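You operate a simulated robot arm through the tools that you are given. There is no shell and no other tool. Be economical: measure what you need, move in short steps, check, and stop when the job is done.

You run a simulated two-armed robot. Do the job below in one go: nothing can be reset, and whatever is moved stays where it is left.

JOB
Take the relay from the top shelf of the wall rack and put it on the top of the wooden bench. Put the steel foot on the top shelf of the wall rack away on the left second shelf from the bottom of the long grey rack. Take the small wooden block and put it on the fourth shelf from the bottom of the narrow grey rack. Put the orange reflector from the middle shelf of the wall rack on the long yellow plate. Put the black sensor labelled "two left" from the top shelf of the wall rack on the side shelf of the air panel and the black sensor labelled "one right" on the middle shelf of the wall rack. Any order will do. Set down upright: relay, steel foot, black sensor.
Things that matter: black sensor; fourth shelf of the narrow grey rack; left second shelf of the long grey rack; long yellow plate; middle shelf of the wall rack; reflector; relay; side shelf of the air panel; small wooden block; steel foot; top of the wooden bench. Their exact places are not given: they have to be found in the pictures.

Only the result counts: the job must be done as asked and must still hold three seconds after the hand-in. Knocking over, shifting, dropping, spilling or breaking anything else fails it.

ROBOT AND FRAMES
Two 7-joint arms with two-finger grippers on one trunk, on a base that drives. Base frame: it is fixed to the floor where the robot stands at the start and does not move with it; the origin is under the middle of the robot, x ahead of it, y to its left, z up; the surface under the hand at the start is at about z = 100. Lengths are in cm, angles in degrees, forces in N, time in s.
The left shoulder is at the start at [7, 13.9, 123.3], the right one opposite. With the tool pointing down near the work surface each hand reaches from about 34 to 76 cm from the robot's upright axis, wherever it stands, measured 20 degrees to its own side. Places, roughly: black sensor [50, 100, 100]; fourth shelf of the narrow grey rack [-180, 180, 130]; left second shelf of the long grey rack [-900, 620, 60]; long yellow plate (11x17x3 cm) [50, 60, 70]; middle shelf of the wall rack [50, 70, 70]; reflector [50, 100, 75]; relay [50, 25, 100]; side shelf of the air panel (24x18 cm) [40, 374, 76]; small wooden block (8x3x4 cm) [50, 40, 70]; steel foot (8x8x10 cm) [50, 40, 100]; top of the wooden bench [-30, -340, 80]. Payload 3.43 kg a hand.
Tool frame (each hand has its own): the origin (TCP) lies between the finger pads and is the grasp point; the fingertips stand 3 cm ahead of it; z points along the fingers, y is the line along which they close. The gripper opens to 10.4 cm. The gripper's body begins 5.7 cm behind the TCP.
Orientation is that of the tool frame in the base frame, as [roll, pitch, yaw] about the fixed x, y, z axes, in that order (R = Rz(yaw) Ry(pitch) Rx(roll)). With the fingers straight down and closing along the base's y, the tool's x points along the base's -x, its y along +y and its z along -z.

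CONTROLS
- The arms move only by the tool drive_tool. It takes "left_targets", "right_targets" or both (then of equal length, played together; a hand with none holds still); each is a list of rows, each a list of 7 numbers: the turn, a rotation vector about the tool's x, y, z in units of 8 degrees (1.0 is 8 degrees), then the shift along the tool's x, y, z in units of 30 mm (1.0 is 30 mm), then the closure, from 0 (fully open) to 1 (shut). In form: [[ax, ay, az, tx, ty, tz, fingers], ...]. A call has 1 to 12 rows; each row shifts and turns the commanded pose from where the row before left it, along the tool's axes as they then stand. A call with a number of a shift or a turn outside -1 to 1 is refused whole. Each row takes 0.2 s and may step no farther than 5 cm and 8.6 degrees from the row before; otherwise, or with a gripper value out of range, the whole call is refused. A pose out of reach is approached as far as the arm can. The call stops where the force on the tool passes 40 N (or 10 N more than at its start, if that is more) or the arm is blocked; 0.2 s more then pass. The fingers move at their own pace (about 4.5 cm/s each) and stop on an object; they squeeze with about 42 N. The grip force told is the motor's: it shows also when the fingers shut on nothing. Time passes only in rows, and 0.2 s behind the last, so rows that do not move let the fingers close. It gives the time, the measured TCP pose, the force on the tool (base axes), the opening and the grip force at its end, in the units of the frame above (readings bear some noise), with the torque about the TCP (base axes, N m) and any sound that the robot's microphone picked up, and new pictures: "show" is both (left out), scene, wrist or none (wrist: the cameras of the hands that moved).
- Cameras (640 x 400 px; columns grow to the right, rows downward): "scene" is now at [11.93, 4.3, 144.68]; the picture's right is [0.53, -0.85, 0.00], its down [-0.60, -0.38, -0.70] and it looks along [0.59, 0.38, -0.71] (base axes); focal length 273 px, centre (320, 200). "left" rides on the left gripper at [6.7, -1.8, -9] in its tool frame; the picture's right is [0.25, 0.97, 0.00], its down [-0.73, 0.19, -0.66] and it looks along [-0.64, 0.17, 0.75] (tool axes); focal length 218 px, centre (320, 200). "right" rides on the right gripper at [6.7, 1.8, -9] in its tool frame; the picture's right is [-0.25, 0.97, 0.00], its down [-0.73, -0.19, -0.66] and it looks along [-0.64, -0.17, 0.75] (tool axes); focal length 218 px, centre (320, 200).
- raise_lower(by): slides the trunk up (or, below 0, down) by that many cm; the arms and the scene camera ride with it, the base frame stays. It gives what a move gives, with no picture.
- base_move(legs): drives the robot by 1 to 6 legs, each [ahead, left, turn to the left] in cm, cm and degrees, along the robot's own axes; the way and the turn of a leg run together, so that a leg with both is an arc; at most 150 cm and 180 degrees a leg. The arms and the cameras ride along, it lands a little off, and it stops where it bumps. It gives what a move gives, and a new picture of the scene camera.
- pan_tilt(pan, tilt): turns the head with the scene camera to pan (to the left, within 86 degrees either way) and tilt (down, from -29 to 69), counted from straight ahead of the robot. It gives what a move gives, and a new picture of the scene camera.
- pixel_to_xyz(camera, pixels): for up to 12 pixels [column, row] of the newest picture of that camera ("zoom" is the newest enlarged one), the place [x, y, z] in the base frame of the surface seen there, good to about 0.3 cm. No time passes.
- enlarge(camera, box): a new picture of the part [left, top, right, bottom] of that camera's present view, enlarged. No time passes.
- sign_off(): hands the job in; it is judged then, once.

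Work in short steps. Measure before you move; look again where a grasp or a placing could have gone wrong, and mend it. You have 124 turns and 260 pictures in all, those below and enlarged ones among them. Open the grippers and draw the arms clear of the work before you hand the job in, unless the task says otherwise; then end with one line.

The tools are called by a JSON object that holds its "name" and its "arguments". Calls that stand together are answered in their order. drive_tool: Moves the arms, as the interface text tells. Its arguments: {"type":"object","properties":{"left_targets":{"type":"array","items":{"type":"array","items":{"type":"number"}}},"right_targets":{"type":"array","items":{"type":"array","items":{"type":"number"}}},"show":{"type":"string","enum":["both","scene","wrist","none"]}},"required":[]} The other tools are called the same way: raise_lower (by) slides the trunk up or down; base_move (legs) drives the base; pan_tilt (pan, tilt) turns the head that bears the scene camera; pixel_to_xyz (camera, pixels) gives the place of the surface under pixels of a picture; enlarge (camera, box) takes an enlarged picture of a part of a camera's view; sign_off () hands the job in.

At the start:

```text
time_s: 0.0
left_tool_pos: [35.14, 39.99, 120.77]
left_tcp_rot: [-179.9, 0.0, 180.0]
left_ft_force: [0.1, -0.3, 0.2]
left_torque: [0.02, -0.04, 0.01]
left_gripper_width: 10.38
left_gripper_force: 0.1
right_tool_pos: [44.41, 2.41, 123.71]
right_tcp_rot: [-180.0, 0.0, 180.0]
right_ft_force: [0.5, -0.2, 0.3]
right_torque: [0.01, 0.02, -0.04]
right_gripper_width: 10.39
right_gripper_force: 0.1
trunk travel left (down, up): [-72.8, 21.2]
robot x, y, heading: [-0.01, -0.2, 0.3]
head pan, tilt: [32.3, 45.4]
```

scene: 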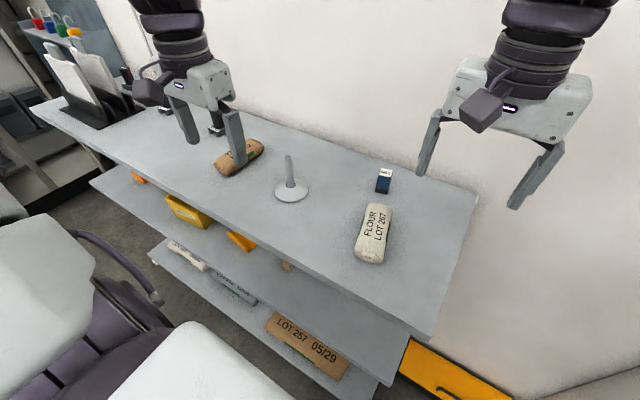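
right: 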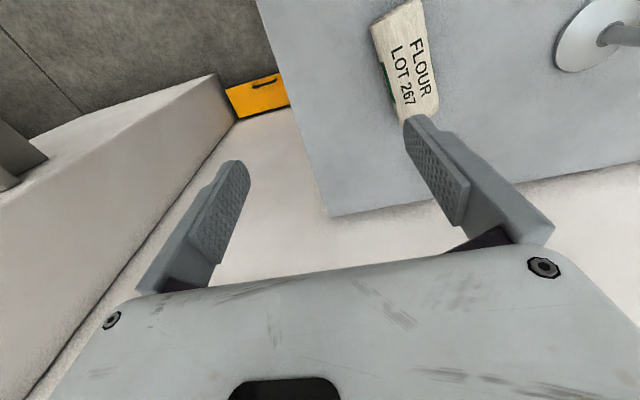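
left: 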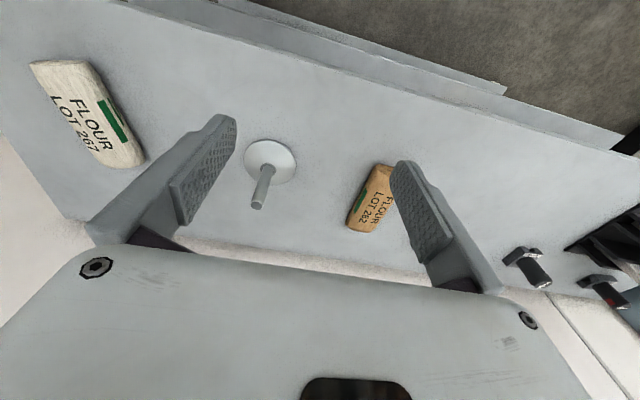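

The scene shows the relay (384,180), the steel foot (291,190), and the sensors near the far end of the rack. I'll measure these and zoom in on the far end and the middle shelf.

{"name": "pixel_to_xyz", "arguments": {"camera": "scene", "pixels": [[384, 173], [384, 188], [291, 160], [291, 192], [218, 130], [165, 110], [189, 212], [240, 241], [287, 266], [138, 178], [470, 200], [432, 335]]}}

{"name": "enlarge", "arguments": {"camera": "scene", "box": [110, 150, 330, 290]}}

{"name": "enlarge", "arguments": {"camera": "left", "box": [480, 200, 640, 320]}}

```text
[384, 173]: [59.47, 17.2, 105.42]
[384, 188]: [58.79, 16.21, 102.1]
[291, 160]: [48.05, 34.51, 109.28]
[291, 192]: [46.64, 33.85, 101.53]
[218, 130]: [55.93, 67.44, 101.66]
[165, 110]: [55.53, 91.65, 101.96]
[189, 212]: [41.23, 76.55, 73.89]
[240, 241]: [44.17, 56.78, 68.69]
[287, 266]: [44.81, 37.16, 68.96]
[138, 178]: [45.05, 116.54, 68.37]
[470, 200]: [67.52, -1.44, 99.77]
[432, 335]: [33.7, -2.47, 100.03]
```

```text
2.86 times, centred on (220, 220) of scene
```

zoom: 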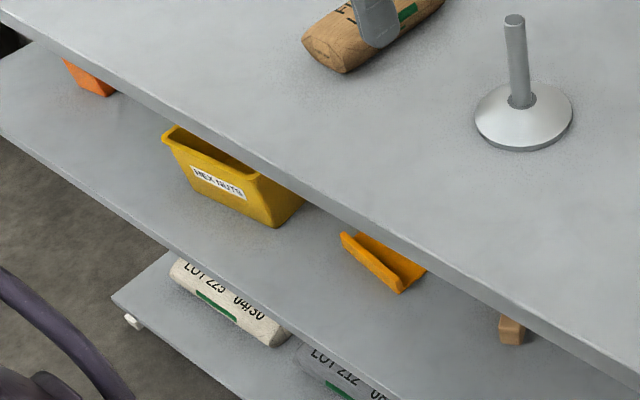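

```text
3.33 times, centred on (560, 260) of left
```

zoom: 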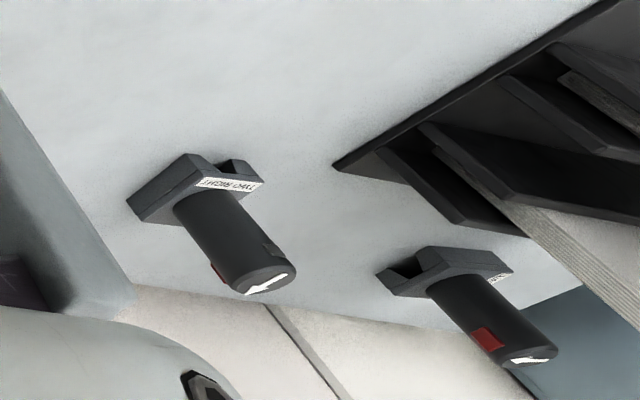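

I zoom in on the relay and foot for their shapes and edges before grasping.

{"name": "enlarge", "arguments": {"camera": "scene", "box": [250, 130, 430, 242]}}

```text
3.56 times, centred on (340, 186) of scene
```

zoom: 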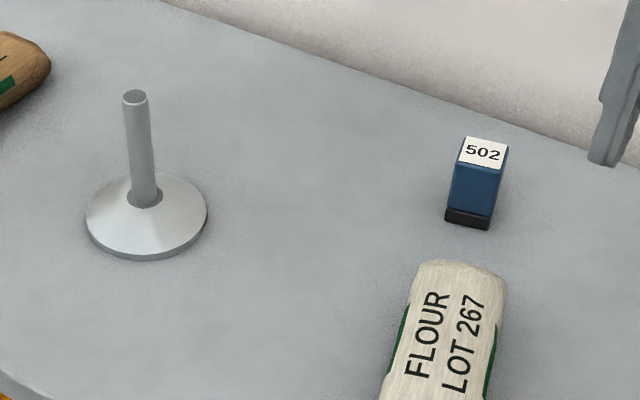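

{"name": "pixel_to_xyz", "arguments": {"camera": "zoom", "pixels": [[466, 139], [507, 146], [501, 167], [459, 160], [446, 221], [488, 228], [134, 97], [147, 195], [86, 215], [207, 210], [135, 178], [145, 258]]}}

```text
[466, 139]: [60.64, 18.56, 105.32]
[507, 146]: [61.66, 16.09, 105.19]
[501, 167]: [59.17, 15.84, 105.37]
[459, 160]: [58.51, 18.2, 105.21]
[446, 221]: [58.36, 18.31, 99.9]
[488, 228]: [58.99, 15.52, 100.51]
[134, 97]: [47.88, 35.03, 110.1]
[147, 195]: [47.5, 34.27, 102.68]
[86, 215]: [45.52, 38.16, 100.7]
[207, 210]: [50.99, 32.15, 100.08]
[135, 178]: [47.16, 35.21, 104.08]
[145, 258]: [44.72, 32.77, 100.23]
```

Relay: centre about (60, 17.1), turned about 16°, top 105.4. Foot stem: centre about (47.6, 34.8), z 103–110. I bring the right hand above the relay, and tilt the left hand 45° and bring it short of the stem.

{"name": "drive_tool", "arguments": {"right_targets": [[0, 0, 0, -0.867, 0.817, 0, 0], [0, 0, 0, -0.867, 0.817, 0, 0], [0, 0, 0, -0.867, 0.817, 0, 0], [0, 0, 0, -0.867, 0.817, 0, 0], [0, 0, 0, -0.867, 0.817, 0, 0], [0, 0, 0, -0.867, 0.817, 0, 0], [0, 0, -1, 0, 0, 0, 0], [0, 0, -1, 0, 0, 0, 0], [0, 0, 0, 0, 0, 1, 0], [0, 0, 0, 0, 0, 1, 0]], "left_targets": [[0, -0.9375, 0, 0, 0, 0, 0], [0, -0.9375, 0, 0, 0, 0, 0], [0, -0.9375, 0, 0, 0, 0, 0], [0, -0.9375, 0, 0, 0, 0, 0], [0, -0.9375, 0, 0, 0, 0, 0], [0, -0.9375, 0, 0, 0, 0, 0], [0, 0, 0, 0.088, -0.433, 0.854, 0], [0, 0, 0, 0.088, -0.433, 0.854, 0], [0, 0, 0, 0.088, -0.433, 0.854, 0], [0, 0, 0, 0.088, -0.433, 0.854, 0]]}}

```text
time_s: 2.2
left_tool_pos: [41.73, 35.86, 113.96]
left_tcp_rot: [-180.0, 41.1, 179.8]
left_ft_force: [0.7, 0.0, 0.3]
left_torque: [0.05, 0.04, 0.04]
left_gripper_width: 10.4
left_gripper_force: 0.1
left hand out of reach, approached as far as the arm can: row 6, 7, 8, 10
right_tool_pos: [54.31, 9.38, 116.3]
right_tcp_rot: [-179.9, -0.3, -164.2]
right_ft_force: [-0.4, -0.9, -0.1]
right_torque: [0.0, 0.01, -0.01]
right_gripper_width: 10.43
right_gripper_force: 0.1
right hand out of reach, approached as far as the arm can: row 4, 5, 6
trunk travel left (down, up): [-72.8, 21.2]
robot x, y, heading: [0.04, 0.24, 0.1]
head pan, tilt: [32.3, 45.4]
```

scene: 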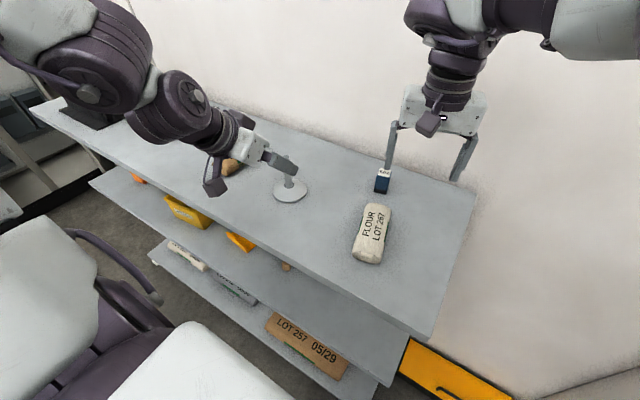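
right: 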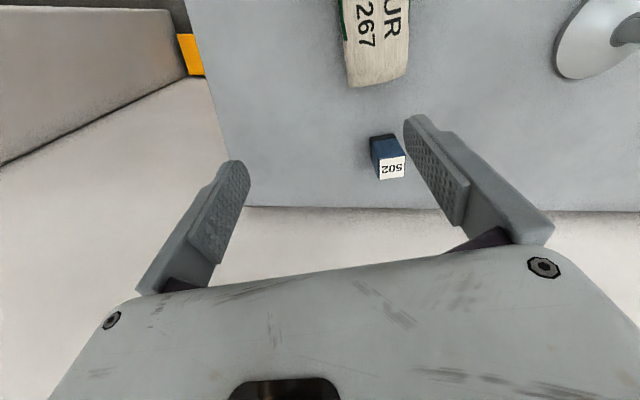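
left: 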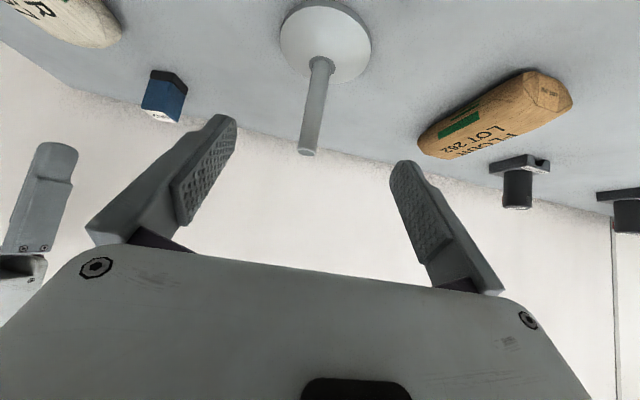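

The right hand came up short at height. I move it on toward the relay while descending, and the left hand to just short of the stem.

{"name": "drive_tool", "arguments": {"right_targets": [[0, 0, 0, 0, 0, 0.72, 0], [0, 0, 0, -0.632, 0.488, 0.18, 0], [0, 0, 0, -0.632, 0.488, 0.18, 0], [0, 0, 0, -0.632, 0.488, 0.18, 0], [0, 0, 0, -0.632, 0.488, 0.18, 0]], "left_targets": [[0, 0, 0, 0.02, -0.09, 0.5, 0], [0, 0, 0, 0.02, -0.09, 0.5, 0], [0, 0, 0, 0.02, -0.09, 0.5, 0], [0, 0, 0, 0.02, -0.09, 0.5, 0], [0, 0, 0, 0, 0, 0, 0]]}}

```text
time_s: 3.4
left_tool_pos: [45.01, 35.15, 109.39]
left_tcp_rot: [180.0, 41.2, -180.0]
left_ft_force: [-0.8, 0.5, -0.2]
left_torque: [0.06, 0.03, 0.01]
left_gripper_width: 10.41
left_gripper_force: 0.0
right_tool_pos: [56.01, 10.15, 114.71]
right_tcp_rot: [178.1, 0.5, -165.6]
right_ft_force: [0.4, -0.5, 0.2]
right_torque: [0.01, 0.01, 0.02]
right_gripper_width: 10.39
right_gripper_force: 0.0
right hand out of reach, approached as far as the arm can: row 2, 3, 4, 5
trunk travel left (down, up): [-72.8, 21.2]
robot x, y, heading: [-0.0, 0.34, -0.1]
head pan, tilt: [32.3, 45.4]
```

scene: 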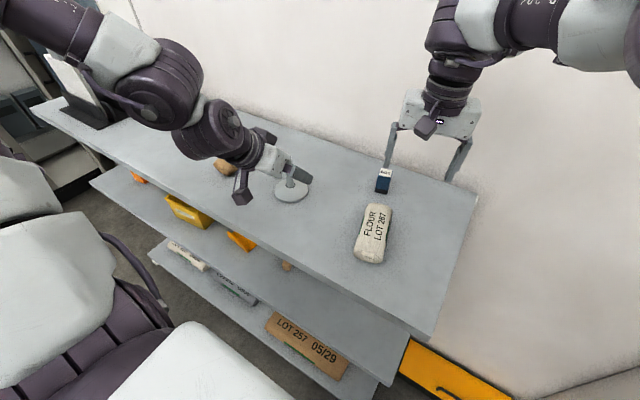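
right: 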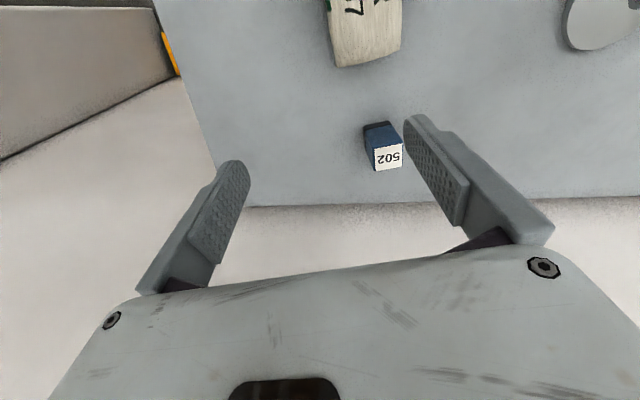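
left: 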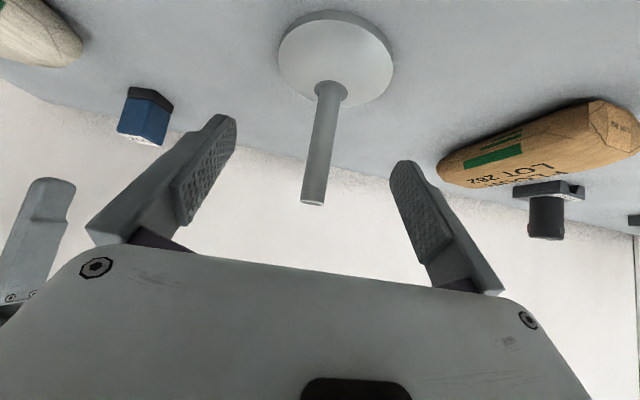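

The left hand is aligned with the stem (315,150) between the fingers. I move on to it and close.

{"name": "drive_tool", "arguments": {"left_targets": [[0, 0, 0, -0.05, -0.06, 0.61, 0], [0, 0, 0, -0.04, -0.06, 0.61, 0], [0, 0, 0, 0, 0, 0, 1], [0, 0, 0, 0, 0, 0, 1], [0, 0, 0, 0, 0, 0, 1], [0, 0, 0, 0, 0, 0, 1], [0, 0, 0, 0, 0, 0, 1], [0, 0, 0, 0, 0, 0, 1]], "show": "wrist"}}

```text
time_s: 5.2
left_tool_pos: [47.61, 35.05, 106.89]
left_tcp_rot: [-180.0, 41.3, -180.0]
left_ft_force: [1.5, -1.6, -0.8]
left_torque: [-0.98, -0.17, -0.34]
left_gripper_width: 0.98
left_gripper_force: 28.6
right_tool_pos: [56.09, 10.19, 114.59]
right_tcp_rot: [178.4, 0.3, -165.6]
right_ft_force: [-0.4, 0.1, 0.2]
right_torque: [-0.02, -0.02, 0.04]
right_gripper_width: 10.42
right_gripper_force: 0.2
trunk travel left (down, up): [-72.8, 21.2]
robot x, y, heading: [0.01, -0.3, 0.1]
head pan, tilt: [32.3, 45.4]
```

left: 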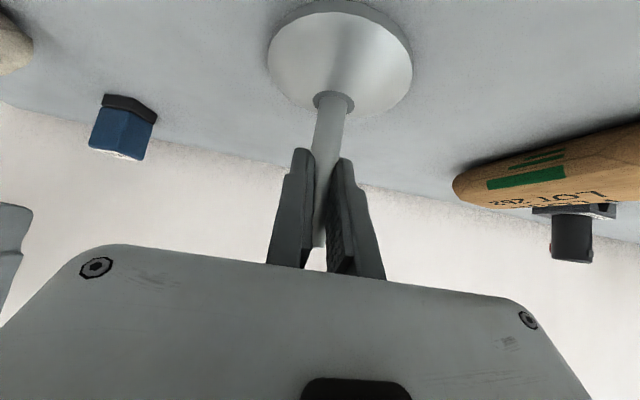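

The grip is on the stem. I raise the trunk 12 cm to lift the foot, which also helps the right arm's reach.

{"name": "raise_lower", "arguments": {"by": 12}}

{"name": "base_move", "arguments": {"legs": [[0, 8, 0]]}}

```text
time_s: 6.7
left_tool_pos: [47.68, 35.04, 119.01]
left_tcp_rot: [-179.9, 41.2, -180.0]
left_ft_force: [-0.6, -0.3, -3.1]
left_torque: [0.02, 0.02, 0.0]
left_gripper_width: 1.48
left_gripper_force: 42.2
right_tool_pos: [55.99, 10.36, 126.52]
right_tcp_rot: [178.4, 0.3, -165.8]
right_ft_force: [-0.1, 0.1, -0.1]
right_torque: [0.02, 0.02, 0.02]
right_gripper_width: 10.39
right_gripper_force: 0.1
trunk travel left (down, up): [-84.8, 9.2]
robot x, y, heading: [0.28, 0.24, -0.1]
head pan, tilt: [32.3, 45.4]
```

```text
time_s: 7.8
left_tool_pos: [47.84, 41.87, 119.28]
left_tcp_rot: [179.5, 41.3, 179.4]
left_ft_force: [-1.1, -1.4, -2.9]
left_torque: [0.04, 0.04, 0.03]
left_gripper_width: 1.47
left_gripper_force: 42.1
right_tool_pos: [56.03, 17.01, 126.61]
right_tcp_rot: [177.9, 0.3, -165.9]
right_ft_force: [-0.4, -0.2, 0.5]
right_torque: [0.09, -0.05, -0.01]
right_gripper_width: 10.38
right_gripper_force: 0.1
trunk travel left (down, up): [-84.8, 9.2]
robot x, y, heading: [0.19, 8.05, -0.1]
head pan, tilt: [32.3, 45.4]
```

scene: 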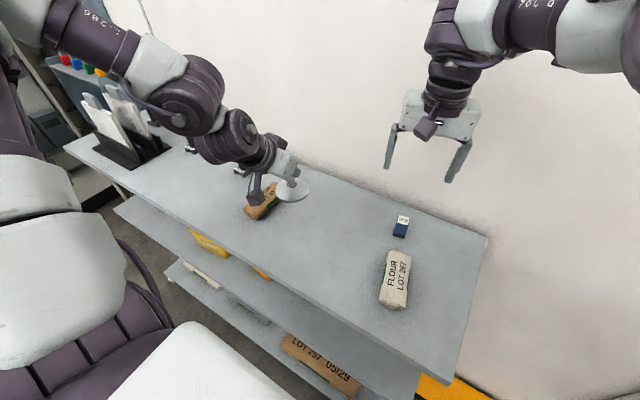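

Foot is held (width 1.47, about 3 N of weight). I lower the right hand above the relay.

{"name": "drive_tool", "arguments": {"right_targets": [[0.25, 0, 0, 0, 0, 0.97, 0], [0, 0, -0.2, 0, 0, 0.97, 0], [0, 0, 0, 0, 0, 0.97, 0], [0, 0, 0, 0, 0, 0.97, 0], [0, 0, 0, 0, 0, 0.97, 0], [0, 0, 0, -0.433, -0.098, 0, 0], [0, 0, 0, -0.433, -0.098, 0, 0], [0, 0, 0, -0.433, -0.098, 0, 0], [0, 0, 0, 0, 0, 0, 0]], "show": "both"}}

```text
time_s: 9.8
left_tool_pos: [47.82, 42.67, 118.95]
left_tcp_rot: [-179.9, 41.2, 179.8]
left_ft_force: [0.6, -0.3, -3.0]
left_torque: [0.0, 0.01, 0.01]
left_gripper_width: 1.47
left_gripper_force: 42.1
right_tool_pos: [58.92, 16.69, 112.19]
right_tcp_rot: [-179.6, 0.3, -164.2]
right_ft_force: [-0.2, 0.6, -0.9]
right_torque: [0.01, 0.01, 0.01]
right_gripper_width: 10.43
right_gripper_force: 0.2
right hand out of reach, approached as far as the arm can: row 7, 8
trunk travel left (down, up): [-84.8, 9.2]
robot x, y, heading: [0.09, 7.75, -0.4]
head pan, tilt: [32.3, 45.4]
```

scene: 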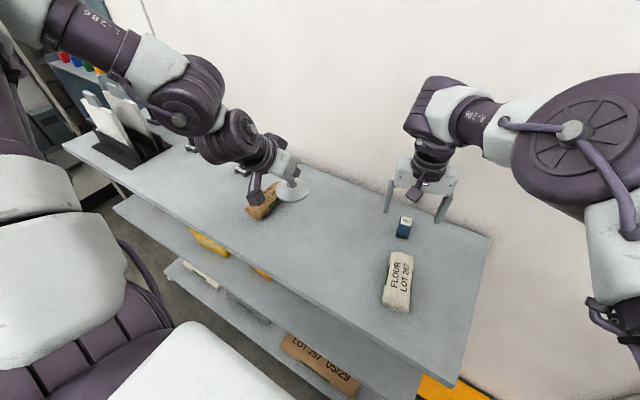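
right: 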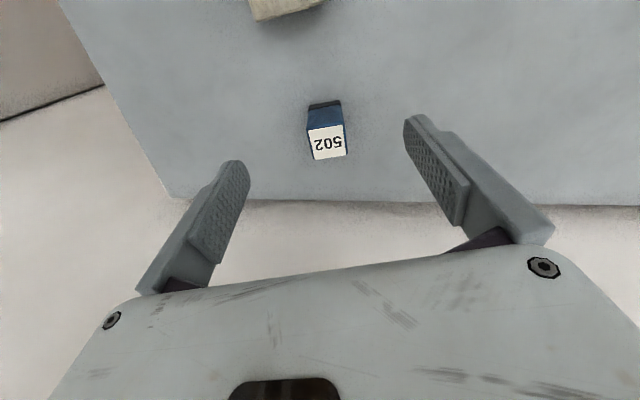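

Relay (327,140) lies centred between the fingers. I descend and close.

{"name": "drive_tool", "arguments": {"right_targets": [[0, 0, 0, 0, 0, 0.95, 0], [0, 0, 0, -0.1, 0, 0.93, 0], [0, 0, 0, -0.25, 0, 0.92, 0], [0, 0, 0, 0, 0, 0, 1], [0, 0, 0, 0, 0, 0, 1], [0, 0, 0, 0, 0, 0, 1], [0, 0, 0, 0, 0, 0, 1], [0, 0, 0, 0, 0, 0, 1], [0, 0, 0, 0, 0, 0, 1]], "show": "wrist"}}

```text
time_s: 11.8
left_tool_pos: [47.91, 42.59, 118.95]
left_tcp_rot: [-179.9, 41.2, 179.7]
left_ft_force: [0.5, -0.1, -3.8]
left_torque: [0.0, 0.05, -0.04]
left_gripper_width: 1.47
left_gripper_force: 41.6
right_tool_pos: [59.15, 15.93, 103.62]
right_tcp_rot: [-179.6, 0.2, -164.2]
right_ft_force: [-0.8, 0.1, 1.7]
right_torque: [0.04, 0.01, 0.03]
right_gripper_width: 2.91
right_gripper_force: 42.0
right hand out of reach, approached as far as the arm can: row 2, 3
trunk travel left (down, up): [-84.8, 9.2]
robot x, y, heading: [0.07, 7.72, -0.2]
head pan, tilt: [32.3, 45.4]
```

right: 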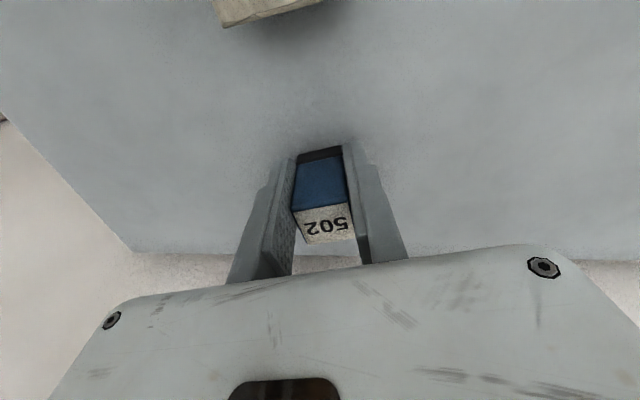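

Relay gripped (2.91 cm, 42 N). I lift it, back off, turn right toward the bench and look.

{"name": "drive_tool", "arguments": {"right_targets": [[0, 0, 0, 0, 0, -1, 1], [0, 0, 0, 0.3, 0, -1, 1], [0, 0, 0, 0.6, 0, -1, 1], [0, 0, 0, 0.6, 0, -1, 1], [0, 0, 0, 0.6, 0, -0.8, 1]], "show": "wrist"}}

{"name": "pan_tilt", "arguments": {"pan": 0, "tilt": 25}}

{"name": "base_move", "arguments": {"legs": [[-45, 0, 0], [0, 0, -90]]}}

```text
time_s: 12.9
left_tool_pos: [47.78, 42.61, 119.02]
left_tcp_rot: [-179.9, 41.2, 179.6]
left_ft_force: [0.2, 0.2, -3.0]
left_torque: [0.02, 0.0, -0.01]
left_gripper_width: 1.46
left_gripper_force: 41.7
right_tool_pos: [52.75, 14.26, 118.57]
right_tcp_rot: [-179.5, 0.4, -164.4]
right_ft_force: [-0.4, 0.5, 0.8]
right_torque: [-0.01, 0.01, 0.01]
right_gripper_width: 2.9
right_gripper_force: 42.1
trunk travel left (down, up): [-84.8, 9.2]
robot x, y, heading: [-0.19, 7.83, -0.3]
head pan, tilt: [32.3, 45.4]
```

right: 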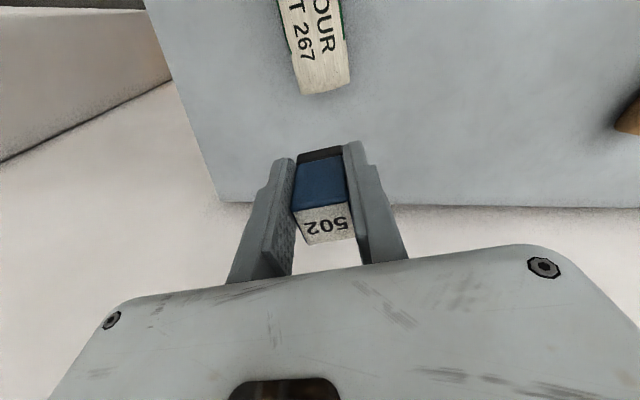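

```text
time_s: 13.9
left_tool_pos: [47.74, 42.67, 118.92]
left_tcp_rot: [-179.9, 41.2, 179.8]
left_ft_force: [0.8, -0.5, -3.5]
left_torque: [-0.04, 0.02, -0.02]
left_gripper_width: 1.46
left_gripper_force: 42.3
right_tool_pos: [52.91, 14.45, 118.32]
right_tcp_rot: [-179.7, 0.3, -164.3]
right_ft_force: [-0.2, 0.4, -0.7]
right_torque: [-0.01, 0.03, 0.0]
right_gripper_width: 2.91
right_gripper_force: 41.8
trunk travel left (down, up): [-84.8, 9.2]
robot x, y, heading: [0.19, 7.66, -0.2]
head pan, tilt: [0.0, 25.0]
```

scene: 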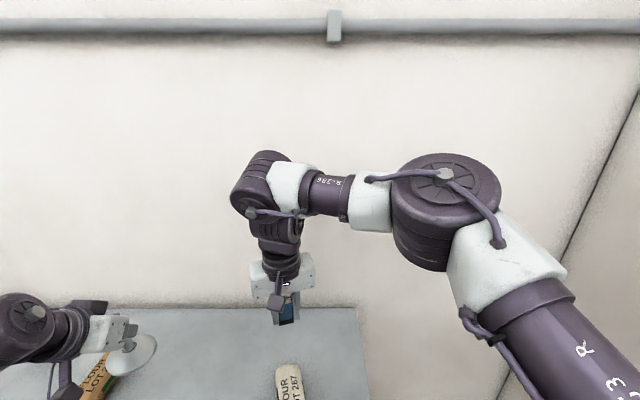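

```text
time_s: 20.4
left_tool_pos: [-7.96, -38.51, 118.88]
left_tcp_rot: [-179.9, 41.2, 92.2]
left_ft_force: [-0.1, -0.3, -3.0]
left_torque: [0.01, 0.0, -0.01]
left_gripper_width: 1.48
left_gripper_force: 41.8
right_tool_pos: [-36.1, -44.76, 118.37]
right_tcp_rot: [-179.5, 0.4, 108.1]
right_ft_force: [0.4, 0.0, -0.3]
right_torque: [-0.02, 0.0, 0.02]
right_gripper_width: 2.87
right_gripper_force: 41.7
trunk travel left (down, up): [-84.8, 9.2]
robot x, y, heading: [-44.76, 7.88, -88.0]
head pan, tilt: [0.0, 25.0]
```

scene: 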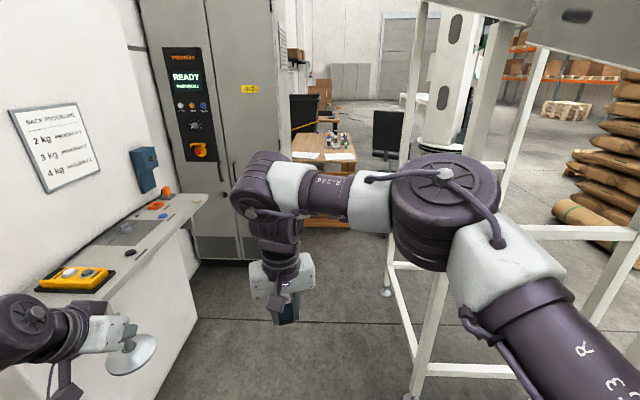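

A wooden table shows at (325,150) past a cabinet and a machine frame. I measure it and the passage.

{"name": "pixel_to_xyz", "arguments": {"camera": "scene", "pixels": [[300, 160], [352, 160], [320, 172], [330, 148], [325, 132], [245, 255], [205, 200], [385, 290], [408, 385], [305, 190], [330, 220], [240, 300]]}}

{"name": "enlarge", "arguments": {"camera": "scene", "box": [240, 60, 440, 240]}}

```text
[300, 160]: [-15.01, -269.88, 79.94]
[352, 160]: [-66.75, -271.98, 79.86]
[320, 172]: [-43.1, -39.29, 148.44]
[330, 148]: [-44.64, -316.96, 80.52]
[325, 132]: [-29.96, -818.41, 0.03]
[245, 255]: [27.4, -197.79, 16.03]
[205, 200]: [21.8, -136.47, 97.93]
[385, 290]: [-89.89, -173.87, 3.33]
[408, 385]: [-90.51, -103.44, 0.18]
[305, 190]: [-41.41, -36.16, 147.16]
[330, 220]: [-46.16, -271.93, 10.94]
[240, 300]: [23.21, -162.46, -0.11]
```

```text
2.22 times, centred on (340, 150) of scene
```

zoom: 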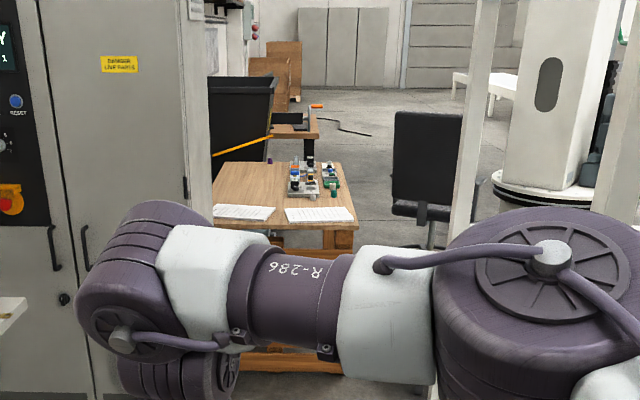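

I check the clearance of the left elbow and hand from the console and cabinet by looking left.

{"name": "pixel_to_xyz", "arguments": {"camera": "scene", "pixels": [[580, 300], [440, 200], [620, 390], [190, 230], [205, 205], [140, 300], [205, 255], [425, 280], [400, 200], [290, 72]]}}

{"name": "pan_tilt", "arguments": {"pan": 65, "tilt": 40}}

```text
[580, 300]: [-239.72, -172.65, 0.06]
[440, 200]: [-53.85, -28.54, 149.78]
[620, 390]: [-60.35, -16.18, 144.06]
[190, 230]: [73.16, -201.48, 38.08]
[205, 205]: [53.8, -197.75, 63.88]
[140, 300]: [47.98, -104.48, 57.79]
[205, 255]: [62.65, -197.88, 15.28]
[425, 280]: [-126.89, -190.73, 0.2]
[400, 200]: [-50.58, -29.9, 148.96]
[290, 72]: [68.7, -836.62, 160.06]
```

```text
time_s: 21.8
left_tool_pos: [-7.95, -38.45, 118.99]
left_tcp_rot: [-179.9, 41.2, 92.1]
left_ft_force: [-0.3, -1.0, -3.1]
left_torque: [-0.02, -0.01, 0.01]
left_gripper_width: 1.47
left_gripper_force: 42.3
right_tool_pos: [-36.13, -44.7, 118.38]
right_tcp_rot: [-179.6, 0.3, 108.0]
right_ft_force: [-1.5, 0.9, 0.2]
right_torque: [0.0, 0.0, 0.0]
right_gripper_width: 2.86
right_gripper_force: 42.1
trunk travel left (down, up): [-84.8, 9.2]
robot x, y, heading: [-44.86, 7.74, -87.8]
head pan, tilt: [65.0, 40.0]
```

scene: 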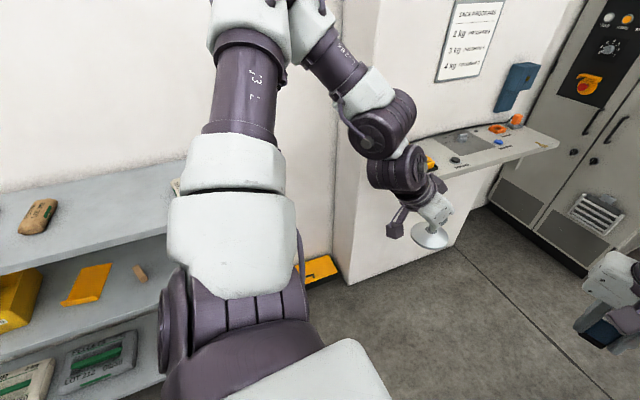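

I measure the elbow and console edge in this view.

{"name": "pixel_to_xyz", "arguments": {"camera": "scene", "pixels": [[250, 20], [220, 80], [320, 20], [375, 130], [558, 142], [440, 172], [500, 165], [400, 180], [180, 240]]}}

```text
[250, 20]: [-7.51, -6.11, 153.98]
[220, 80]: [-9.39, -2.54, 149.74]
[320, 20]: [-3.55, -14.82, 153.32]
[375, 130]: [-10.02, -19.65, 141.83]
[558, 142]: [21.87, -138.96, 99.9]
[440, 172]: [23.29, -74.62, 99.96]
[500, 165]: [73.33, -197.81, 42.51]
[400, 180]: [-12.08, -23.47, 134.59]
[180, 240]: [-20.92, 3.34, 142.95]
```

Clear on both sides. I drive to the bench, stopping about 55 cm short of its front edge (y≈-268).

{"name": "base_move", "arguments": {"legs": [[0, 5, -2], [120, 0, 0], [97, 0, 0]]}}

{"name": "pan_tilt", "arguments": {"pan": 0, "tilt": 45}}

```text
time_s: 30.5
left_tool_pos: [-4.56, -195.43, 118.16]
left_tcp_rot: [179.9, 39.0, 89.4]
left_ft_force: [3.0, 15.7, -8.7]
left_torque: [0.28, 0.08, 0.23]
left_gripper_width: 1.47
left_gripper_force: 42.0
right_tool_pos: [-33.02, -201.85, 118.43]
right_tcp_rot: [-179.6, 0.3, 105.9]
right_ft_force: [0.5, 0.9, -0.8]
right_torque: [0.02, 0.04, -0.03]
right_gripper_width: 2.9
right_gripper_force: 41.7
trunk travel left (down, up): [-84.8, 9.2]
robot x, y, heading: [-39.75, -149.48, -90.1]
head pan, tilt: [65.0, 40.0]
stopped in leg 3: the force on the tool passed its limit at 173 N (the readings are from after the stop); the commanded pose is now the measured one
```

scene: 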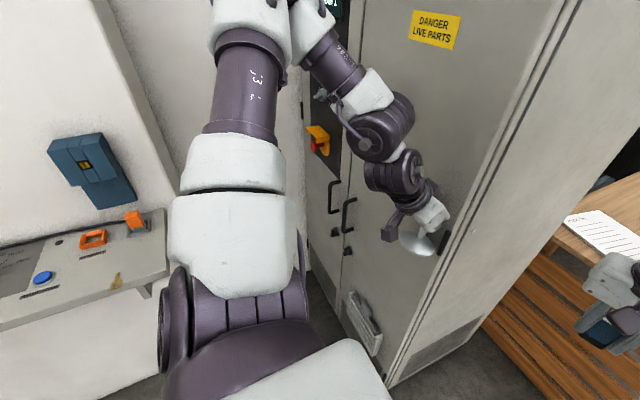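

```text
time_s: 31.9
left_tool_pos: [-4.65, -195.55, 118.4]
left_tcp_rot: [-179.8, 39.6, 89.4]
left_ft_force: [0.4, 25.0, -12.3]
left_torque: [0.39, 0.06, 0.26]
left_gripper_width: 1.47
left_gripper_force: 42.2
right_tool_pos: [-32.92, -201.58, 118.63]
right_tcp_rot: [-179.6, 0.4, 105.7]
right_ft_force: [0.1, 0.3, -0.5]
right_torque: [-0.01, 0.03, -0.01]
right_gripper_width: 2.88
right_gripper_force: 42.0
trunk travel left (down, up): [-84.8, 9.2]
robot x, y, heading: [-39.46, -148.97, -90.4]
head pan, tilt: [0.0, 45.0]
```

scene: 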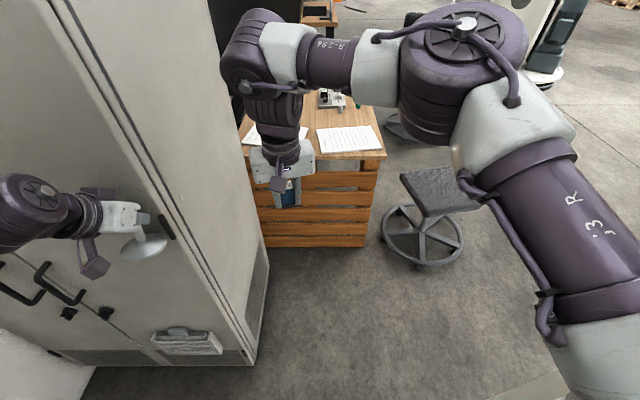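

The left hand touched the cabinet, though the foot still looks held. I back off and measure the cabinet corner.

{"name": "pixel_to_xyz", "arguments": {"camera": "scene", "pixels": [[240, 355], [265, 270], [220, 200], [190, 250], [258, 150], [384, 155], [300, 150], [440, 180], [462, 240], [372, 245]]}}

{"name": "base_move", "arguments": {"legs": [[-15, 0, 0]]}}

```text
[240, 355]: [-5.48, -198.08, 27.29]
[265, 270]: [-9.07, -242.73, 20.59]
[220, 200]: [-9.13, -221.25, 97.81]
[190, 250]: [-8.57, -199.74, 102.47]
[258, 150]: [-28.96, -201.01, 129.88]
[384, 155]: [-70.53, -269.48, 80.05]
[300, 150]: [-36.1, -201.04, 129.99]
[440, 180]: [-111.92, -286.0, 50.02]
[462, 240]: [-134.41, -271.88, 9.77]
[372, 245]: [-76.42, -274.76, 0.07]
```

```text
time_s: 33.2
left_tool_pos: [-4.74, -181.64, 118.22]
left_tcp_rot: [179.9, 39.4, 89.3]
left_ft_force: [0.1, -0.2, -3.0]
left_torque: [-0.07, -0.01, 0.0]
left_gripper_width: 1.48
left_gripper_force: 41.6
right_tool_pos: [-33.16, -187.62, 118.2]
right_tcp_rot: [-179.6, 0.1, 105.6]
right_ft_force: [0.5, 0.3, -0.3]
right_torque: [0.0, -0.01, 0.02]
right_gripper_width: 2.88
right_gripper_force: 42.1
trunk travel left (down, up): [-84.8, 9.2]
robot x, y, heading: [-39.64, -134.76, -90.1]
head pan, tilt: [0.0, 45.0]
```

scene: 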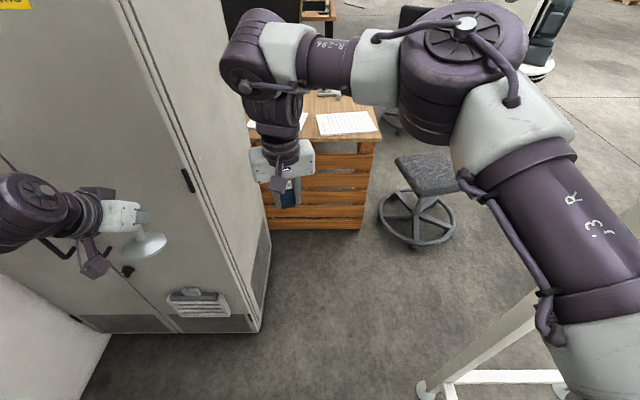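

Cabinet's side is at x≈-9. I bring both hands inward so the left arm is narrow, then extend it forward.

{"name": "drive_tool", "arguments": {"left_targets": [[0, 0, 0, 0, -0.95, 0, 1], [0, 0, 0, 0, -0.95, 0, 1], [0, 0, 0, 0, -0.95, 0, 1], [0, 0, 0, 0, -0.95, 0, 1], [0, 0, 0, 0, -0.95, 0, 1], [0, 0, 0, 0, -0.95, 0, 1], [0, 0, 0, 0, -0.95, 0, 1], [0, 0, 0, -0.82, 0, 0.71, 1], [0, 0, 0, -0.82, 0, 0.71, 1], [0, 0, 0, -0.82, 0, 0.71, 1], [0, 0, 0, -0.82, 0, 0.71, 1], [0, 0, 0, 0, 0, 0, 1]], "right_targets": [[0, 0, 0, 0.148, -0.9, 0, 1], [0, 0, 0, 0.148, -0.9, 0, 1], [0, 0, 0, 0.148, -0.9, 0, 1], [0, 0, 0, 0.148, -0.9, 0, 1], [0, 0, 0, 0.148, -0.9, 0, 1], [0, 0, 0, 0.148, -0.9, 0, 1], [0, 0, 0, 0.148, -0.9, 0, 1], [0, 0, 0, 0, 0, 0, 1], [0, 0, 0, 0, 0, 0, 1], [0, 0, 0, 0, 0, 0, 1], [0, 0, 0, 0, 0, 0, 1], [0, 0, 0, 0, 0, 0, 1]]}}

```text
time_s: 35.8
left_tool_pos: [-15.46, -196.88, 117.19]
left_tcp_rot: [180.0, 39.5, 89.3]
left_ft_force: [-0.7, 0.0, -3.8]
left_torque: [-0.05, 0.04, 0.0]
left_gripper_width: 1.48
left_gripper_force: 41.8
left hand out of reach, approached as far as the arm can: row 4, 5, 6, 7
right_tool_pos: [-51.96, -189.84, 118.58]
right_tcp_rot: [-179.6, 0.2, 105.6]
right_ft_force: [0.2, -0.5, -1.0]
right_torque: [0.01, 0.01, -0.03]
right_gripper_width: 2.9
right_gripper_force: 42.3
trunk travel left (down, up): [-84.8, 9.2]
robot x, y, heading: [-39.36, -134.44, -90.0]
head pan, tilt: [0.0, 45.0]
```

scene: 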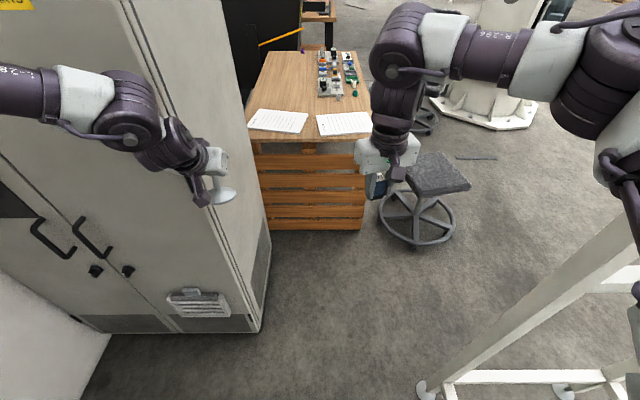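
right: 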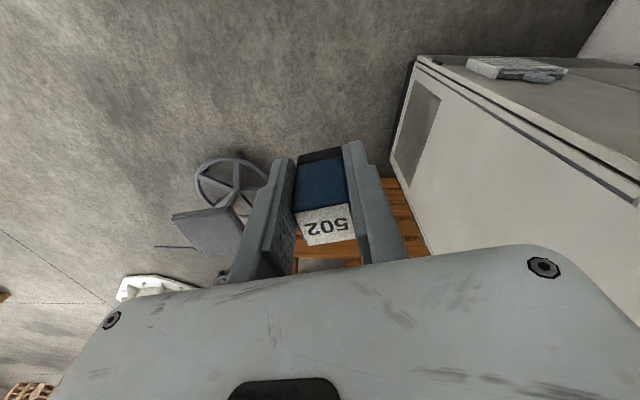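
left: 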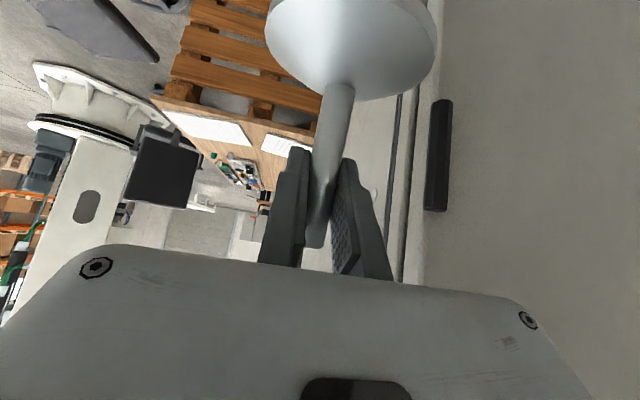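

I bring the left hand in a little further now that it is extended, and shift the base right 10 cm.

{"name": "drive_tool", "arguments": {"left_targets": [[0, 0, 0, 0, -0.95, 0, 1], [0, 0, 0, 0, -0.95, 0, 1], [0, 0, 0, 0, -0.95, 0, 1]], "show": "none"}}

{"name": "base_move", "arguments": {"legs": [[0, -12, 0]]}}

{"name": "pan_tilt", "arguments": {"pan": 45, "tilt": 40}}

```text
time_s: 36.6
left_tool_pos: [-21.58, -195.96, 117.69]
left_tcp_rot: [-179.9, 39.6, 89.3]
left_ft_force: [-0.6, 0.8, -3.3]
left_torque: [-0.05, 0.02, 0.0]
left_gripper_width: 1.48
left_gripper_force: 42.2
left hand out of reach, approached as far as the arm can: row 3
right_tool_pos: [-51.96, -189.57, 118.55]
right_tcp_rot: [-179.6, 0.2, 105.7]
right_ft_force: [0.1, -0.1, -1.3]
right_torque: [0.02, 0.0, 0.0]
right_gripper_width: 2.9
right_gripper_force: 42.3
trunk travel left (down, up): [-84.8, 9.2]
robot x, y, heading: [-39.71, -134.61, -90.2]
head pan, tilt: [0.0, 45.0]
```

```text
time_s: 37.9
left_tool_pos: [-33.61, -196.17, 117.47]
left_tcp_rot: [-179.9, 39.5, 89.2]
left_ft_force: [-0.5, 0.1, -4.1]
left_torque: [-0.03, 0.02, 0.0]
left_gripper_width: 1.47
left_gripper_force: 42.0
right_tool_pos: [-64.04, -189.83, 118.43]
right_tcp_rot: [-179.6, 0.2, 105.6]
right_ft_force: [-0.4, 0.0, 0.2]
right_torque: [0.02, 0.01, 0.0]
right_gripper_width: 2.88
right_gripper_force: 41.9
trunk travel left (down, up): [-84.8, 9.2]
robot x, y, heading: [-51.49, -134.63, -90.2]
head pan, tilt: [0.0, 45.0]
```

scene: 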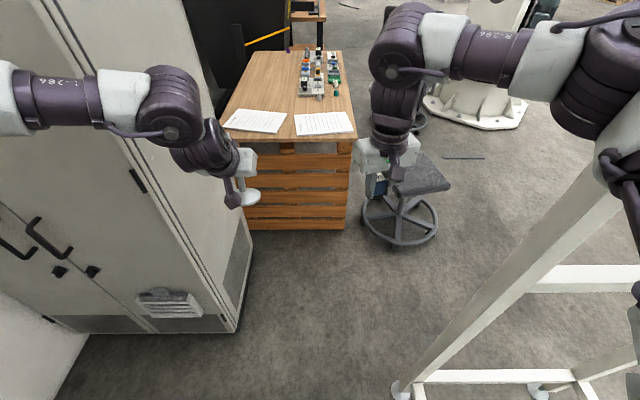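

```text
time_s: 39.0
left_tool_pos: [-33.59, -196.11, 117.65]
left_tcp_rot: [-179.8, 39.4, 89.2]
left_ft_force: [-0.9, -0.3, -4.1]
left_torque: [-0.06, 0.01, 0.0]
left_gripper_width: 1.51
left_gripper_force: 42.2
right_tool_pos: [-63.94, -189.76, 118.54]
right_tcp_rot: [-179.5, 0.2, 105.4]
right_ft_force: [0.2, -0.4, -0.5]
right_torque: [0.02, 0.02, -0.02]
right_gripper_width: 2.91
right_gripper_force: 42.1
trunk travel left (down, up): [-84.8, 9.2]
robot x, y, heading: [-51.91, -134.88, -90.5]
head pan, tilt: [45.0, 40.0]
```

scene: 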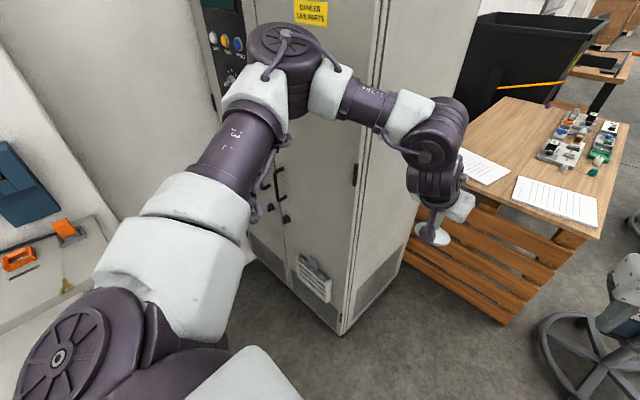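

{"name": "pixel_to_xyz", "arguments": {"camera": "scene", "pixels": [[255, 40], [225, 105], [290, 25], [200, 170], [470, 130], [600, 235], [485, 145], [515, 100], [460, 125]]}}

{"name": "pan_tilt", "arguments": {"pan": -60, "tilt": 50}}

```text
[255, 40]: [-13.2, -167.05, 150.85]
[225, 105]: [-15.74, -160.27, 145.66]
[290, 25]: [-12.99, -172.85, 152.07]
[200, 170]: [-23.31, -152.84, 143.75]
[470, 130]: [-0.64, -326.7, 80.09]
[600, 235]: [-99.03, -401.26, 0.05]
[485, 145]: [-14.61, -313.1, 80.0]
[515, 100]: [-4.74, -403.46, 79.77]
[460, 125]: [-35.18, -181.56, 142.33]
```

```text
time_s: 40.8
left_tool_pos: [-33.62, -196.05, 117.6]
left_tcp_rot: [-179.9, 39.5, 89.2]
left_ft_force: [-0.5, -0.1, -3.3]
left_torque: [-0.08, 0.0, 0.0]
left_gripper_width: 1.48
left_gripper_force: 42.1
right_tool_pos: [-64.09, -189.73, 118.56]
right_tcp_rot: [-179.6, 0.2, 105.6]
right_ft_force: [0.6, -0.3, -0.5]
right_torque: [0.01, 0.02, -0.01]
right_gripper_width: 2.87
right_gripper_force: 42.3
trunk travel left (down, up): [-84.8, 9.2]
robot x, y, heading: [-51.72, -134.29, -90.3]
head pan, tilt: [-60.0, 50.0]
```

scene: 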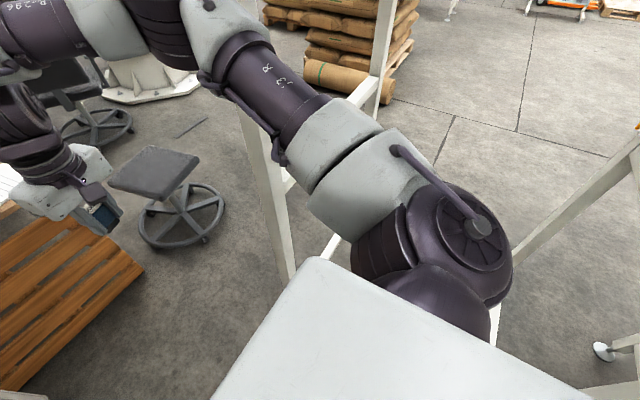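

I measure the frame post versus the robot's own right side here.

{"name": "pixel_to_xyz", "arguments": {"camera": "scene", "pixels": [[262, 165], [280, 230], [292, 275], [495, 325], [382, 60], [480, 230], [330, 250], [450, 195], [310, 290], [345, 170], [130, 185], [290, 70]]}}

```text
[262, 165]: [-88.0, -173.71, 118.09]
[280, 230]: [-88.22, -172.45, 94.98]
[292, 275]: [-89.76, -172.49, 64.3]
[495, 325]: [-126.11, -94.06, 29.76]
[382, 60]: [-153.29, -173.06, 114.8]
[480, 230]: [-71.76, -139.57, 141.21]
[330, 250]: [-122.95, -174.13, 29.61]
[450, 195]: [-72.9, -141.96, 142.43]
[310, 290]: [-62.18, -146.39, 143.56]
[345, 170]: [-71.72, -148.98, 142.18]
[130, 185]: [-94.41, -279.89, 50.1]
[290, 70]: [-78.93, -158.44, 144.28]
```

The post is at x≈-88, y≈-172, so the gap is tight. I straighten both arms forward to narrow the elbows, then look again.

{"name": "drive_tool", "arguments": {"left_targets": [[0, 0, 0, -0.5, 0, 0.85, 1], [0, 0, 0, -0.5, 0, 0.85, 1], [0, 0, 0, -0.5, 0, 0.85, 1], [0, 0, 0, -0.5, 0, 0.85, 1], [0, 0, 0, -0.5, 0, 0.85, 1]], "right_targets": [[0, 0, 0, 0, 0, 0.9, 1], [0, 0, 0, 0, 0, 0.9, 1], [0, 0, 0, -0.64, -0.18, 0.8, 1], [0, 0, 0, -0.64, -0.18, 0.8, 1], [0, 0, 0, -0.64, -0.18, 0.8, 1]], "show": "scene"}}

{"name": "pan_tilt", "arguments": {"pan": 0, "tilt": 45}}

```text
time_s: 42.0
left_tool_pos: [-27.11, -204.34, 115.88]
left_tcp_rot: [-179.8, 39.4, 89.2]
left_ft_force: [-0.2, -0.5, -4.2]
left_torque: [-0.03, 0.01, 0.06]
left_gripper_width: 1.47
left_gripper_force: 41.9
left hand out of reach, approached as far as the arm can: row 1, 2, 3, 4, 5
right_tool_pos: [-64.14, -195.79, 105.83]
right_tcp_rot: [-179.7, 0.1, 105.5]
right_ft_force: [0.4, 0.0, -0.6]
right_torque: [0.03, 0.02, 0.02]
right_gripper_width: 2.9
right_gripper_force: 41.8
trunk travel left (down, up): [-84.8, 9.2]
robot x, y, heading: [-51.4, -134.6, -90.4]
head pan, tilt: [-60.0, 50.0]
```

scene: 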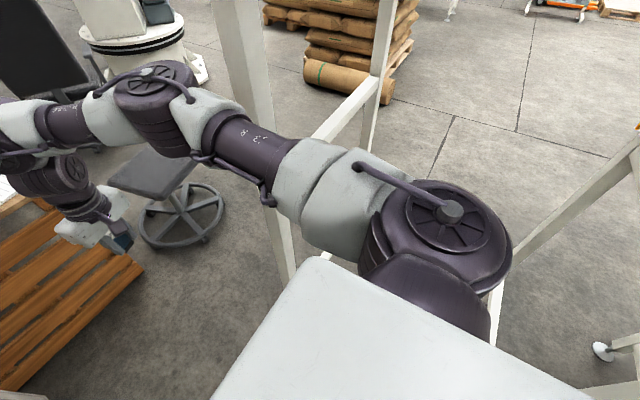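

```text
time_s: 43.3
left_tool_pos: [-27.32, -204.19, 116.02]
left_tcp_rot: [-179.9, 39.6, 89.2]
left_ft_force: [0.3, -0.1, -2.3]
left_torque: [-0.08, 0.0, -0.01]
left_gripper_width: 1.46
left_gripper_force: 41.9
right_tool_pos: [-64.22, -195.56, 106.0]
right_tcp_rot: [-179.6, 0.3, 105.5]
right_ft_force: [-0.2, -0.1, -1.0]
right_torque: [-0.01, 0.01, 0.0]
right_gripper_width: 2.9
right_gripper_force: 41.7
trunk travel left (down, up): [-84.8, 9.2]
robot x, y, heading: [-51.45, -134.45, -90.4]
head pan, tilt: [0.0, 45.0]
```

scene: 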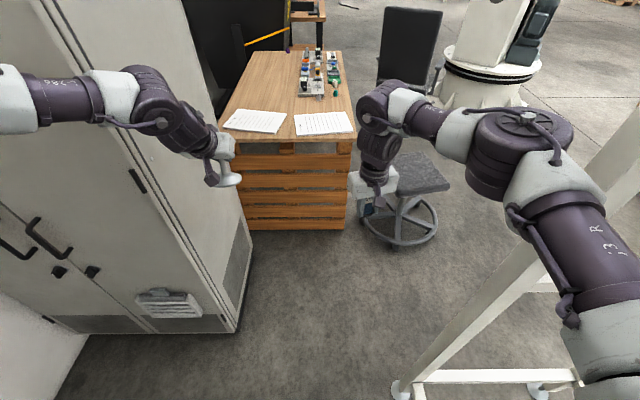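

The left elbow stays out. I plan to pull the right hand in and enter turned about 15° right; I measure elbows and bench surface first.

{"name": "pixel_to_xyz", "arguments": {"camera": "scene", "pixels": [[295, 115], [351, 112], [356, 132], [298, 135], [352, 140], [222, 128], [285, 115], [270, 90], [340, 100], [525, 120], [572, 130], [20, 100]]}}

{"name": "drive_tool", "arguments": {"right_targets": [[0, 0, 0, -0.1, 0.8, 0, 1], [0, 0, 0, -0.1, 0.8, 0, 1], [0, 0, 0, -0.1, 0.8, 0, 1], [0, 0, 0, -0.1, 0.8, 0, 1], [0, 0, 0, -0.1, 0.8, 0, 1], [0, 0, 0, 0, 0, 0, 1]], "show": "scene"}}

```text
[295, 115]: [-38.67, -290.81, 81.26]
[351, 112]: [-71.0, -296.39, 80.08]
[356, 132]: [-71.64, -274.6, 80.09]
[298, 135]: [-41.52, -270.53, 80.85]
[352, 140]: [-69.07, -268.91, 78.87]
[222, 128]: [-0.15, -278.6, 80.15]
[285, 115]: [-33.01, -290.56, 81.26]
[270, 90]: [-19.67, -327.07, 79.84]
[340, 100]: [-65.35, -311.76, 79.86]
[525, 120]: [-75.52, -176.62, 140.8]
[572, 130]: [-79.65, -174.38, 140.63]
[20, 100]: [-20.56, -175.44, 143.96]
```

```text
time_s: 44.7
left_tool_pos: [-27.28, -204.09, 116.02]
left_tcp_rot: [-180.0, 39.6, 89.3]
left_ft_force: [0.2, 0.4, -2.6]
left_torque: [-0.03, -0.01, 0.03]
left_gripper_width: 1.46
left_gripper_force: 42.2
right_tool_pos: [-52.47, -193.9, 105.84]
right_tcp_rot: [-179.6, 0.3, 105.5]
right_ft_force: [0.7, -0.7, -0.1]
right_torque: [0.03, -0.02, 0.0]
right_gripper_width: 2.87
right_gripper_force: 41.7
trunk travel left (down, up): [-84.8, 9.2]
robot x, y, heading: [-51.51, -134.49, -90.3]
head pan, tilt: [0.0, 45.0]
```

scene: 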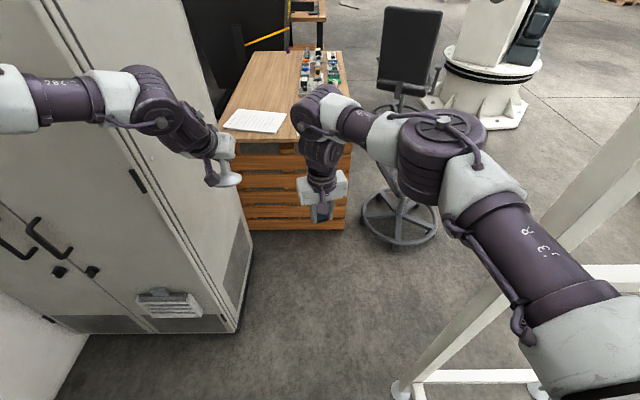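

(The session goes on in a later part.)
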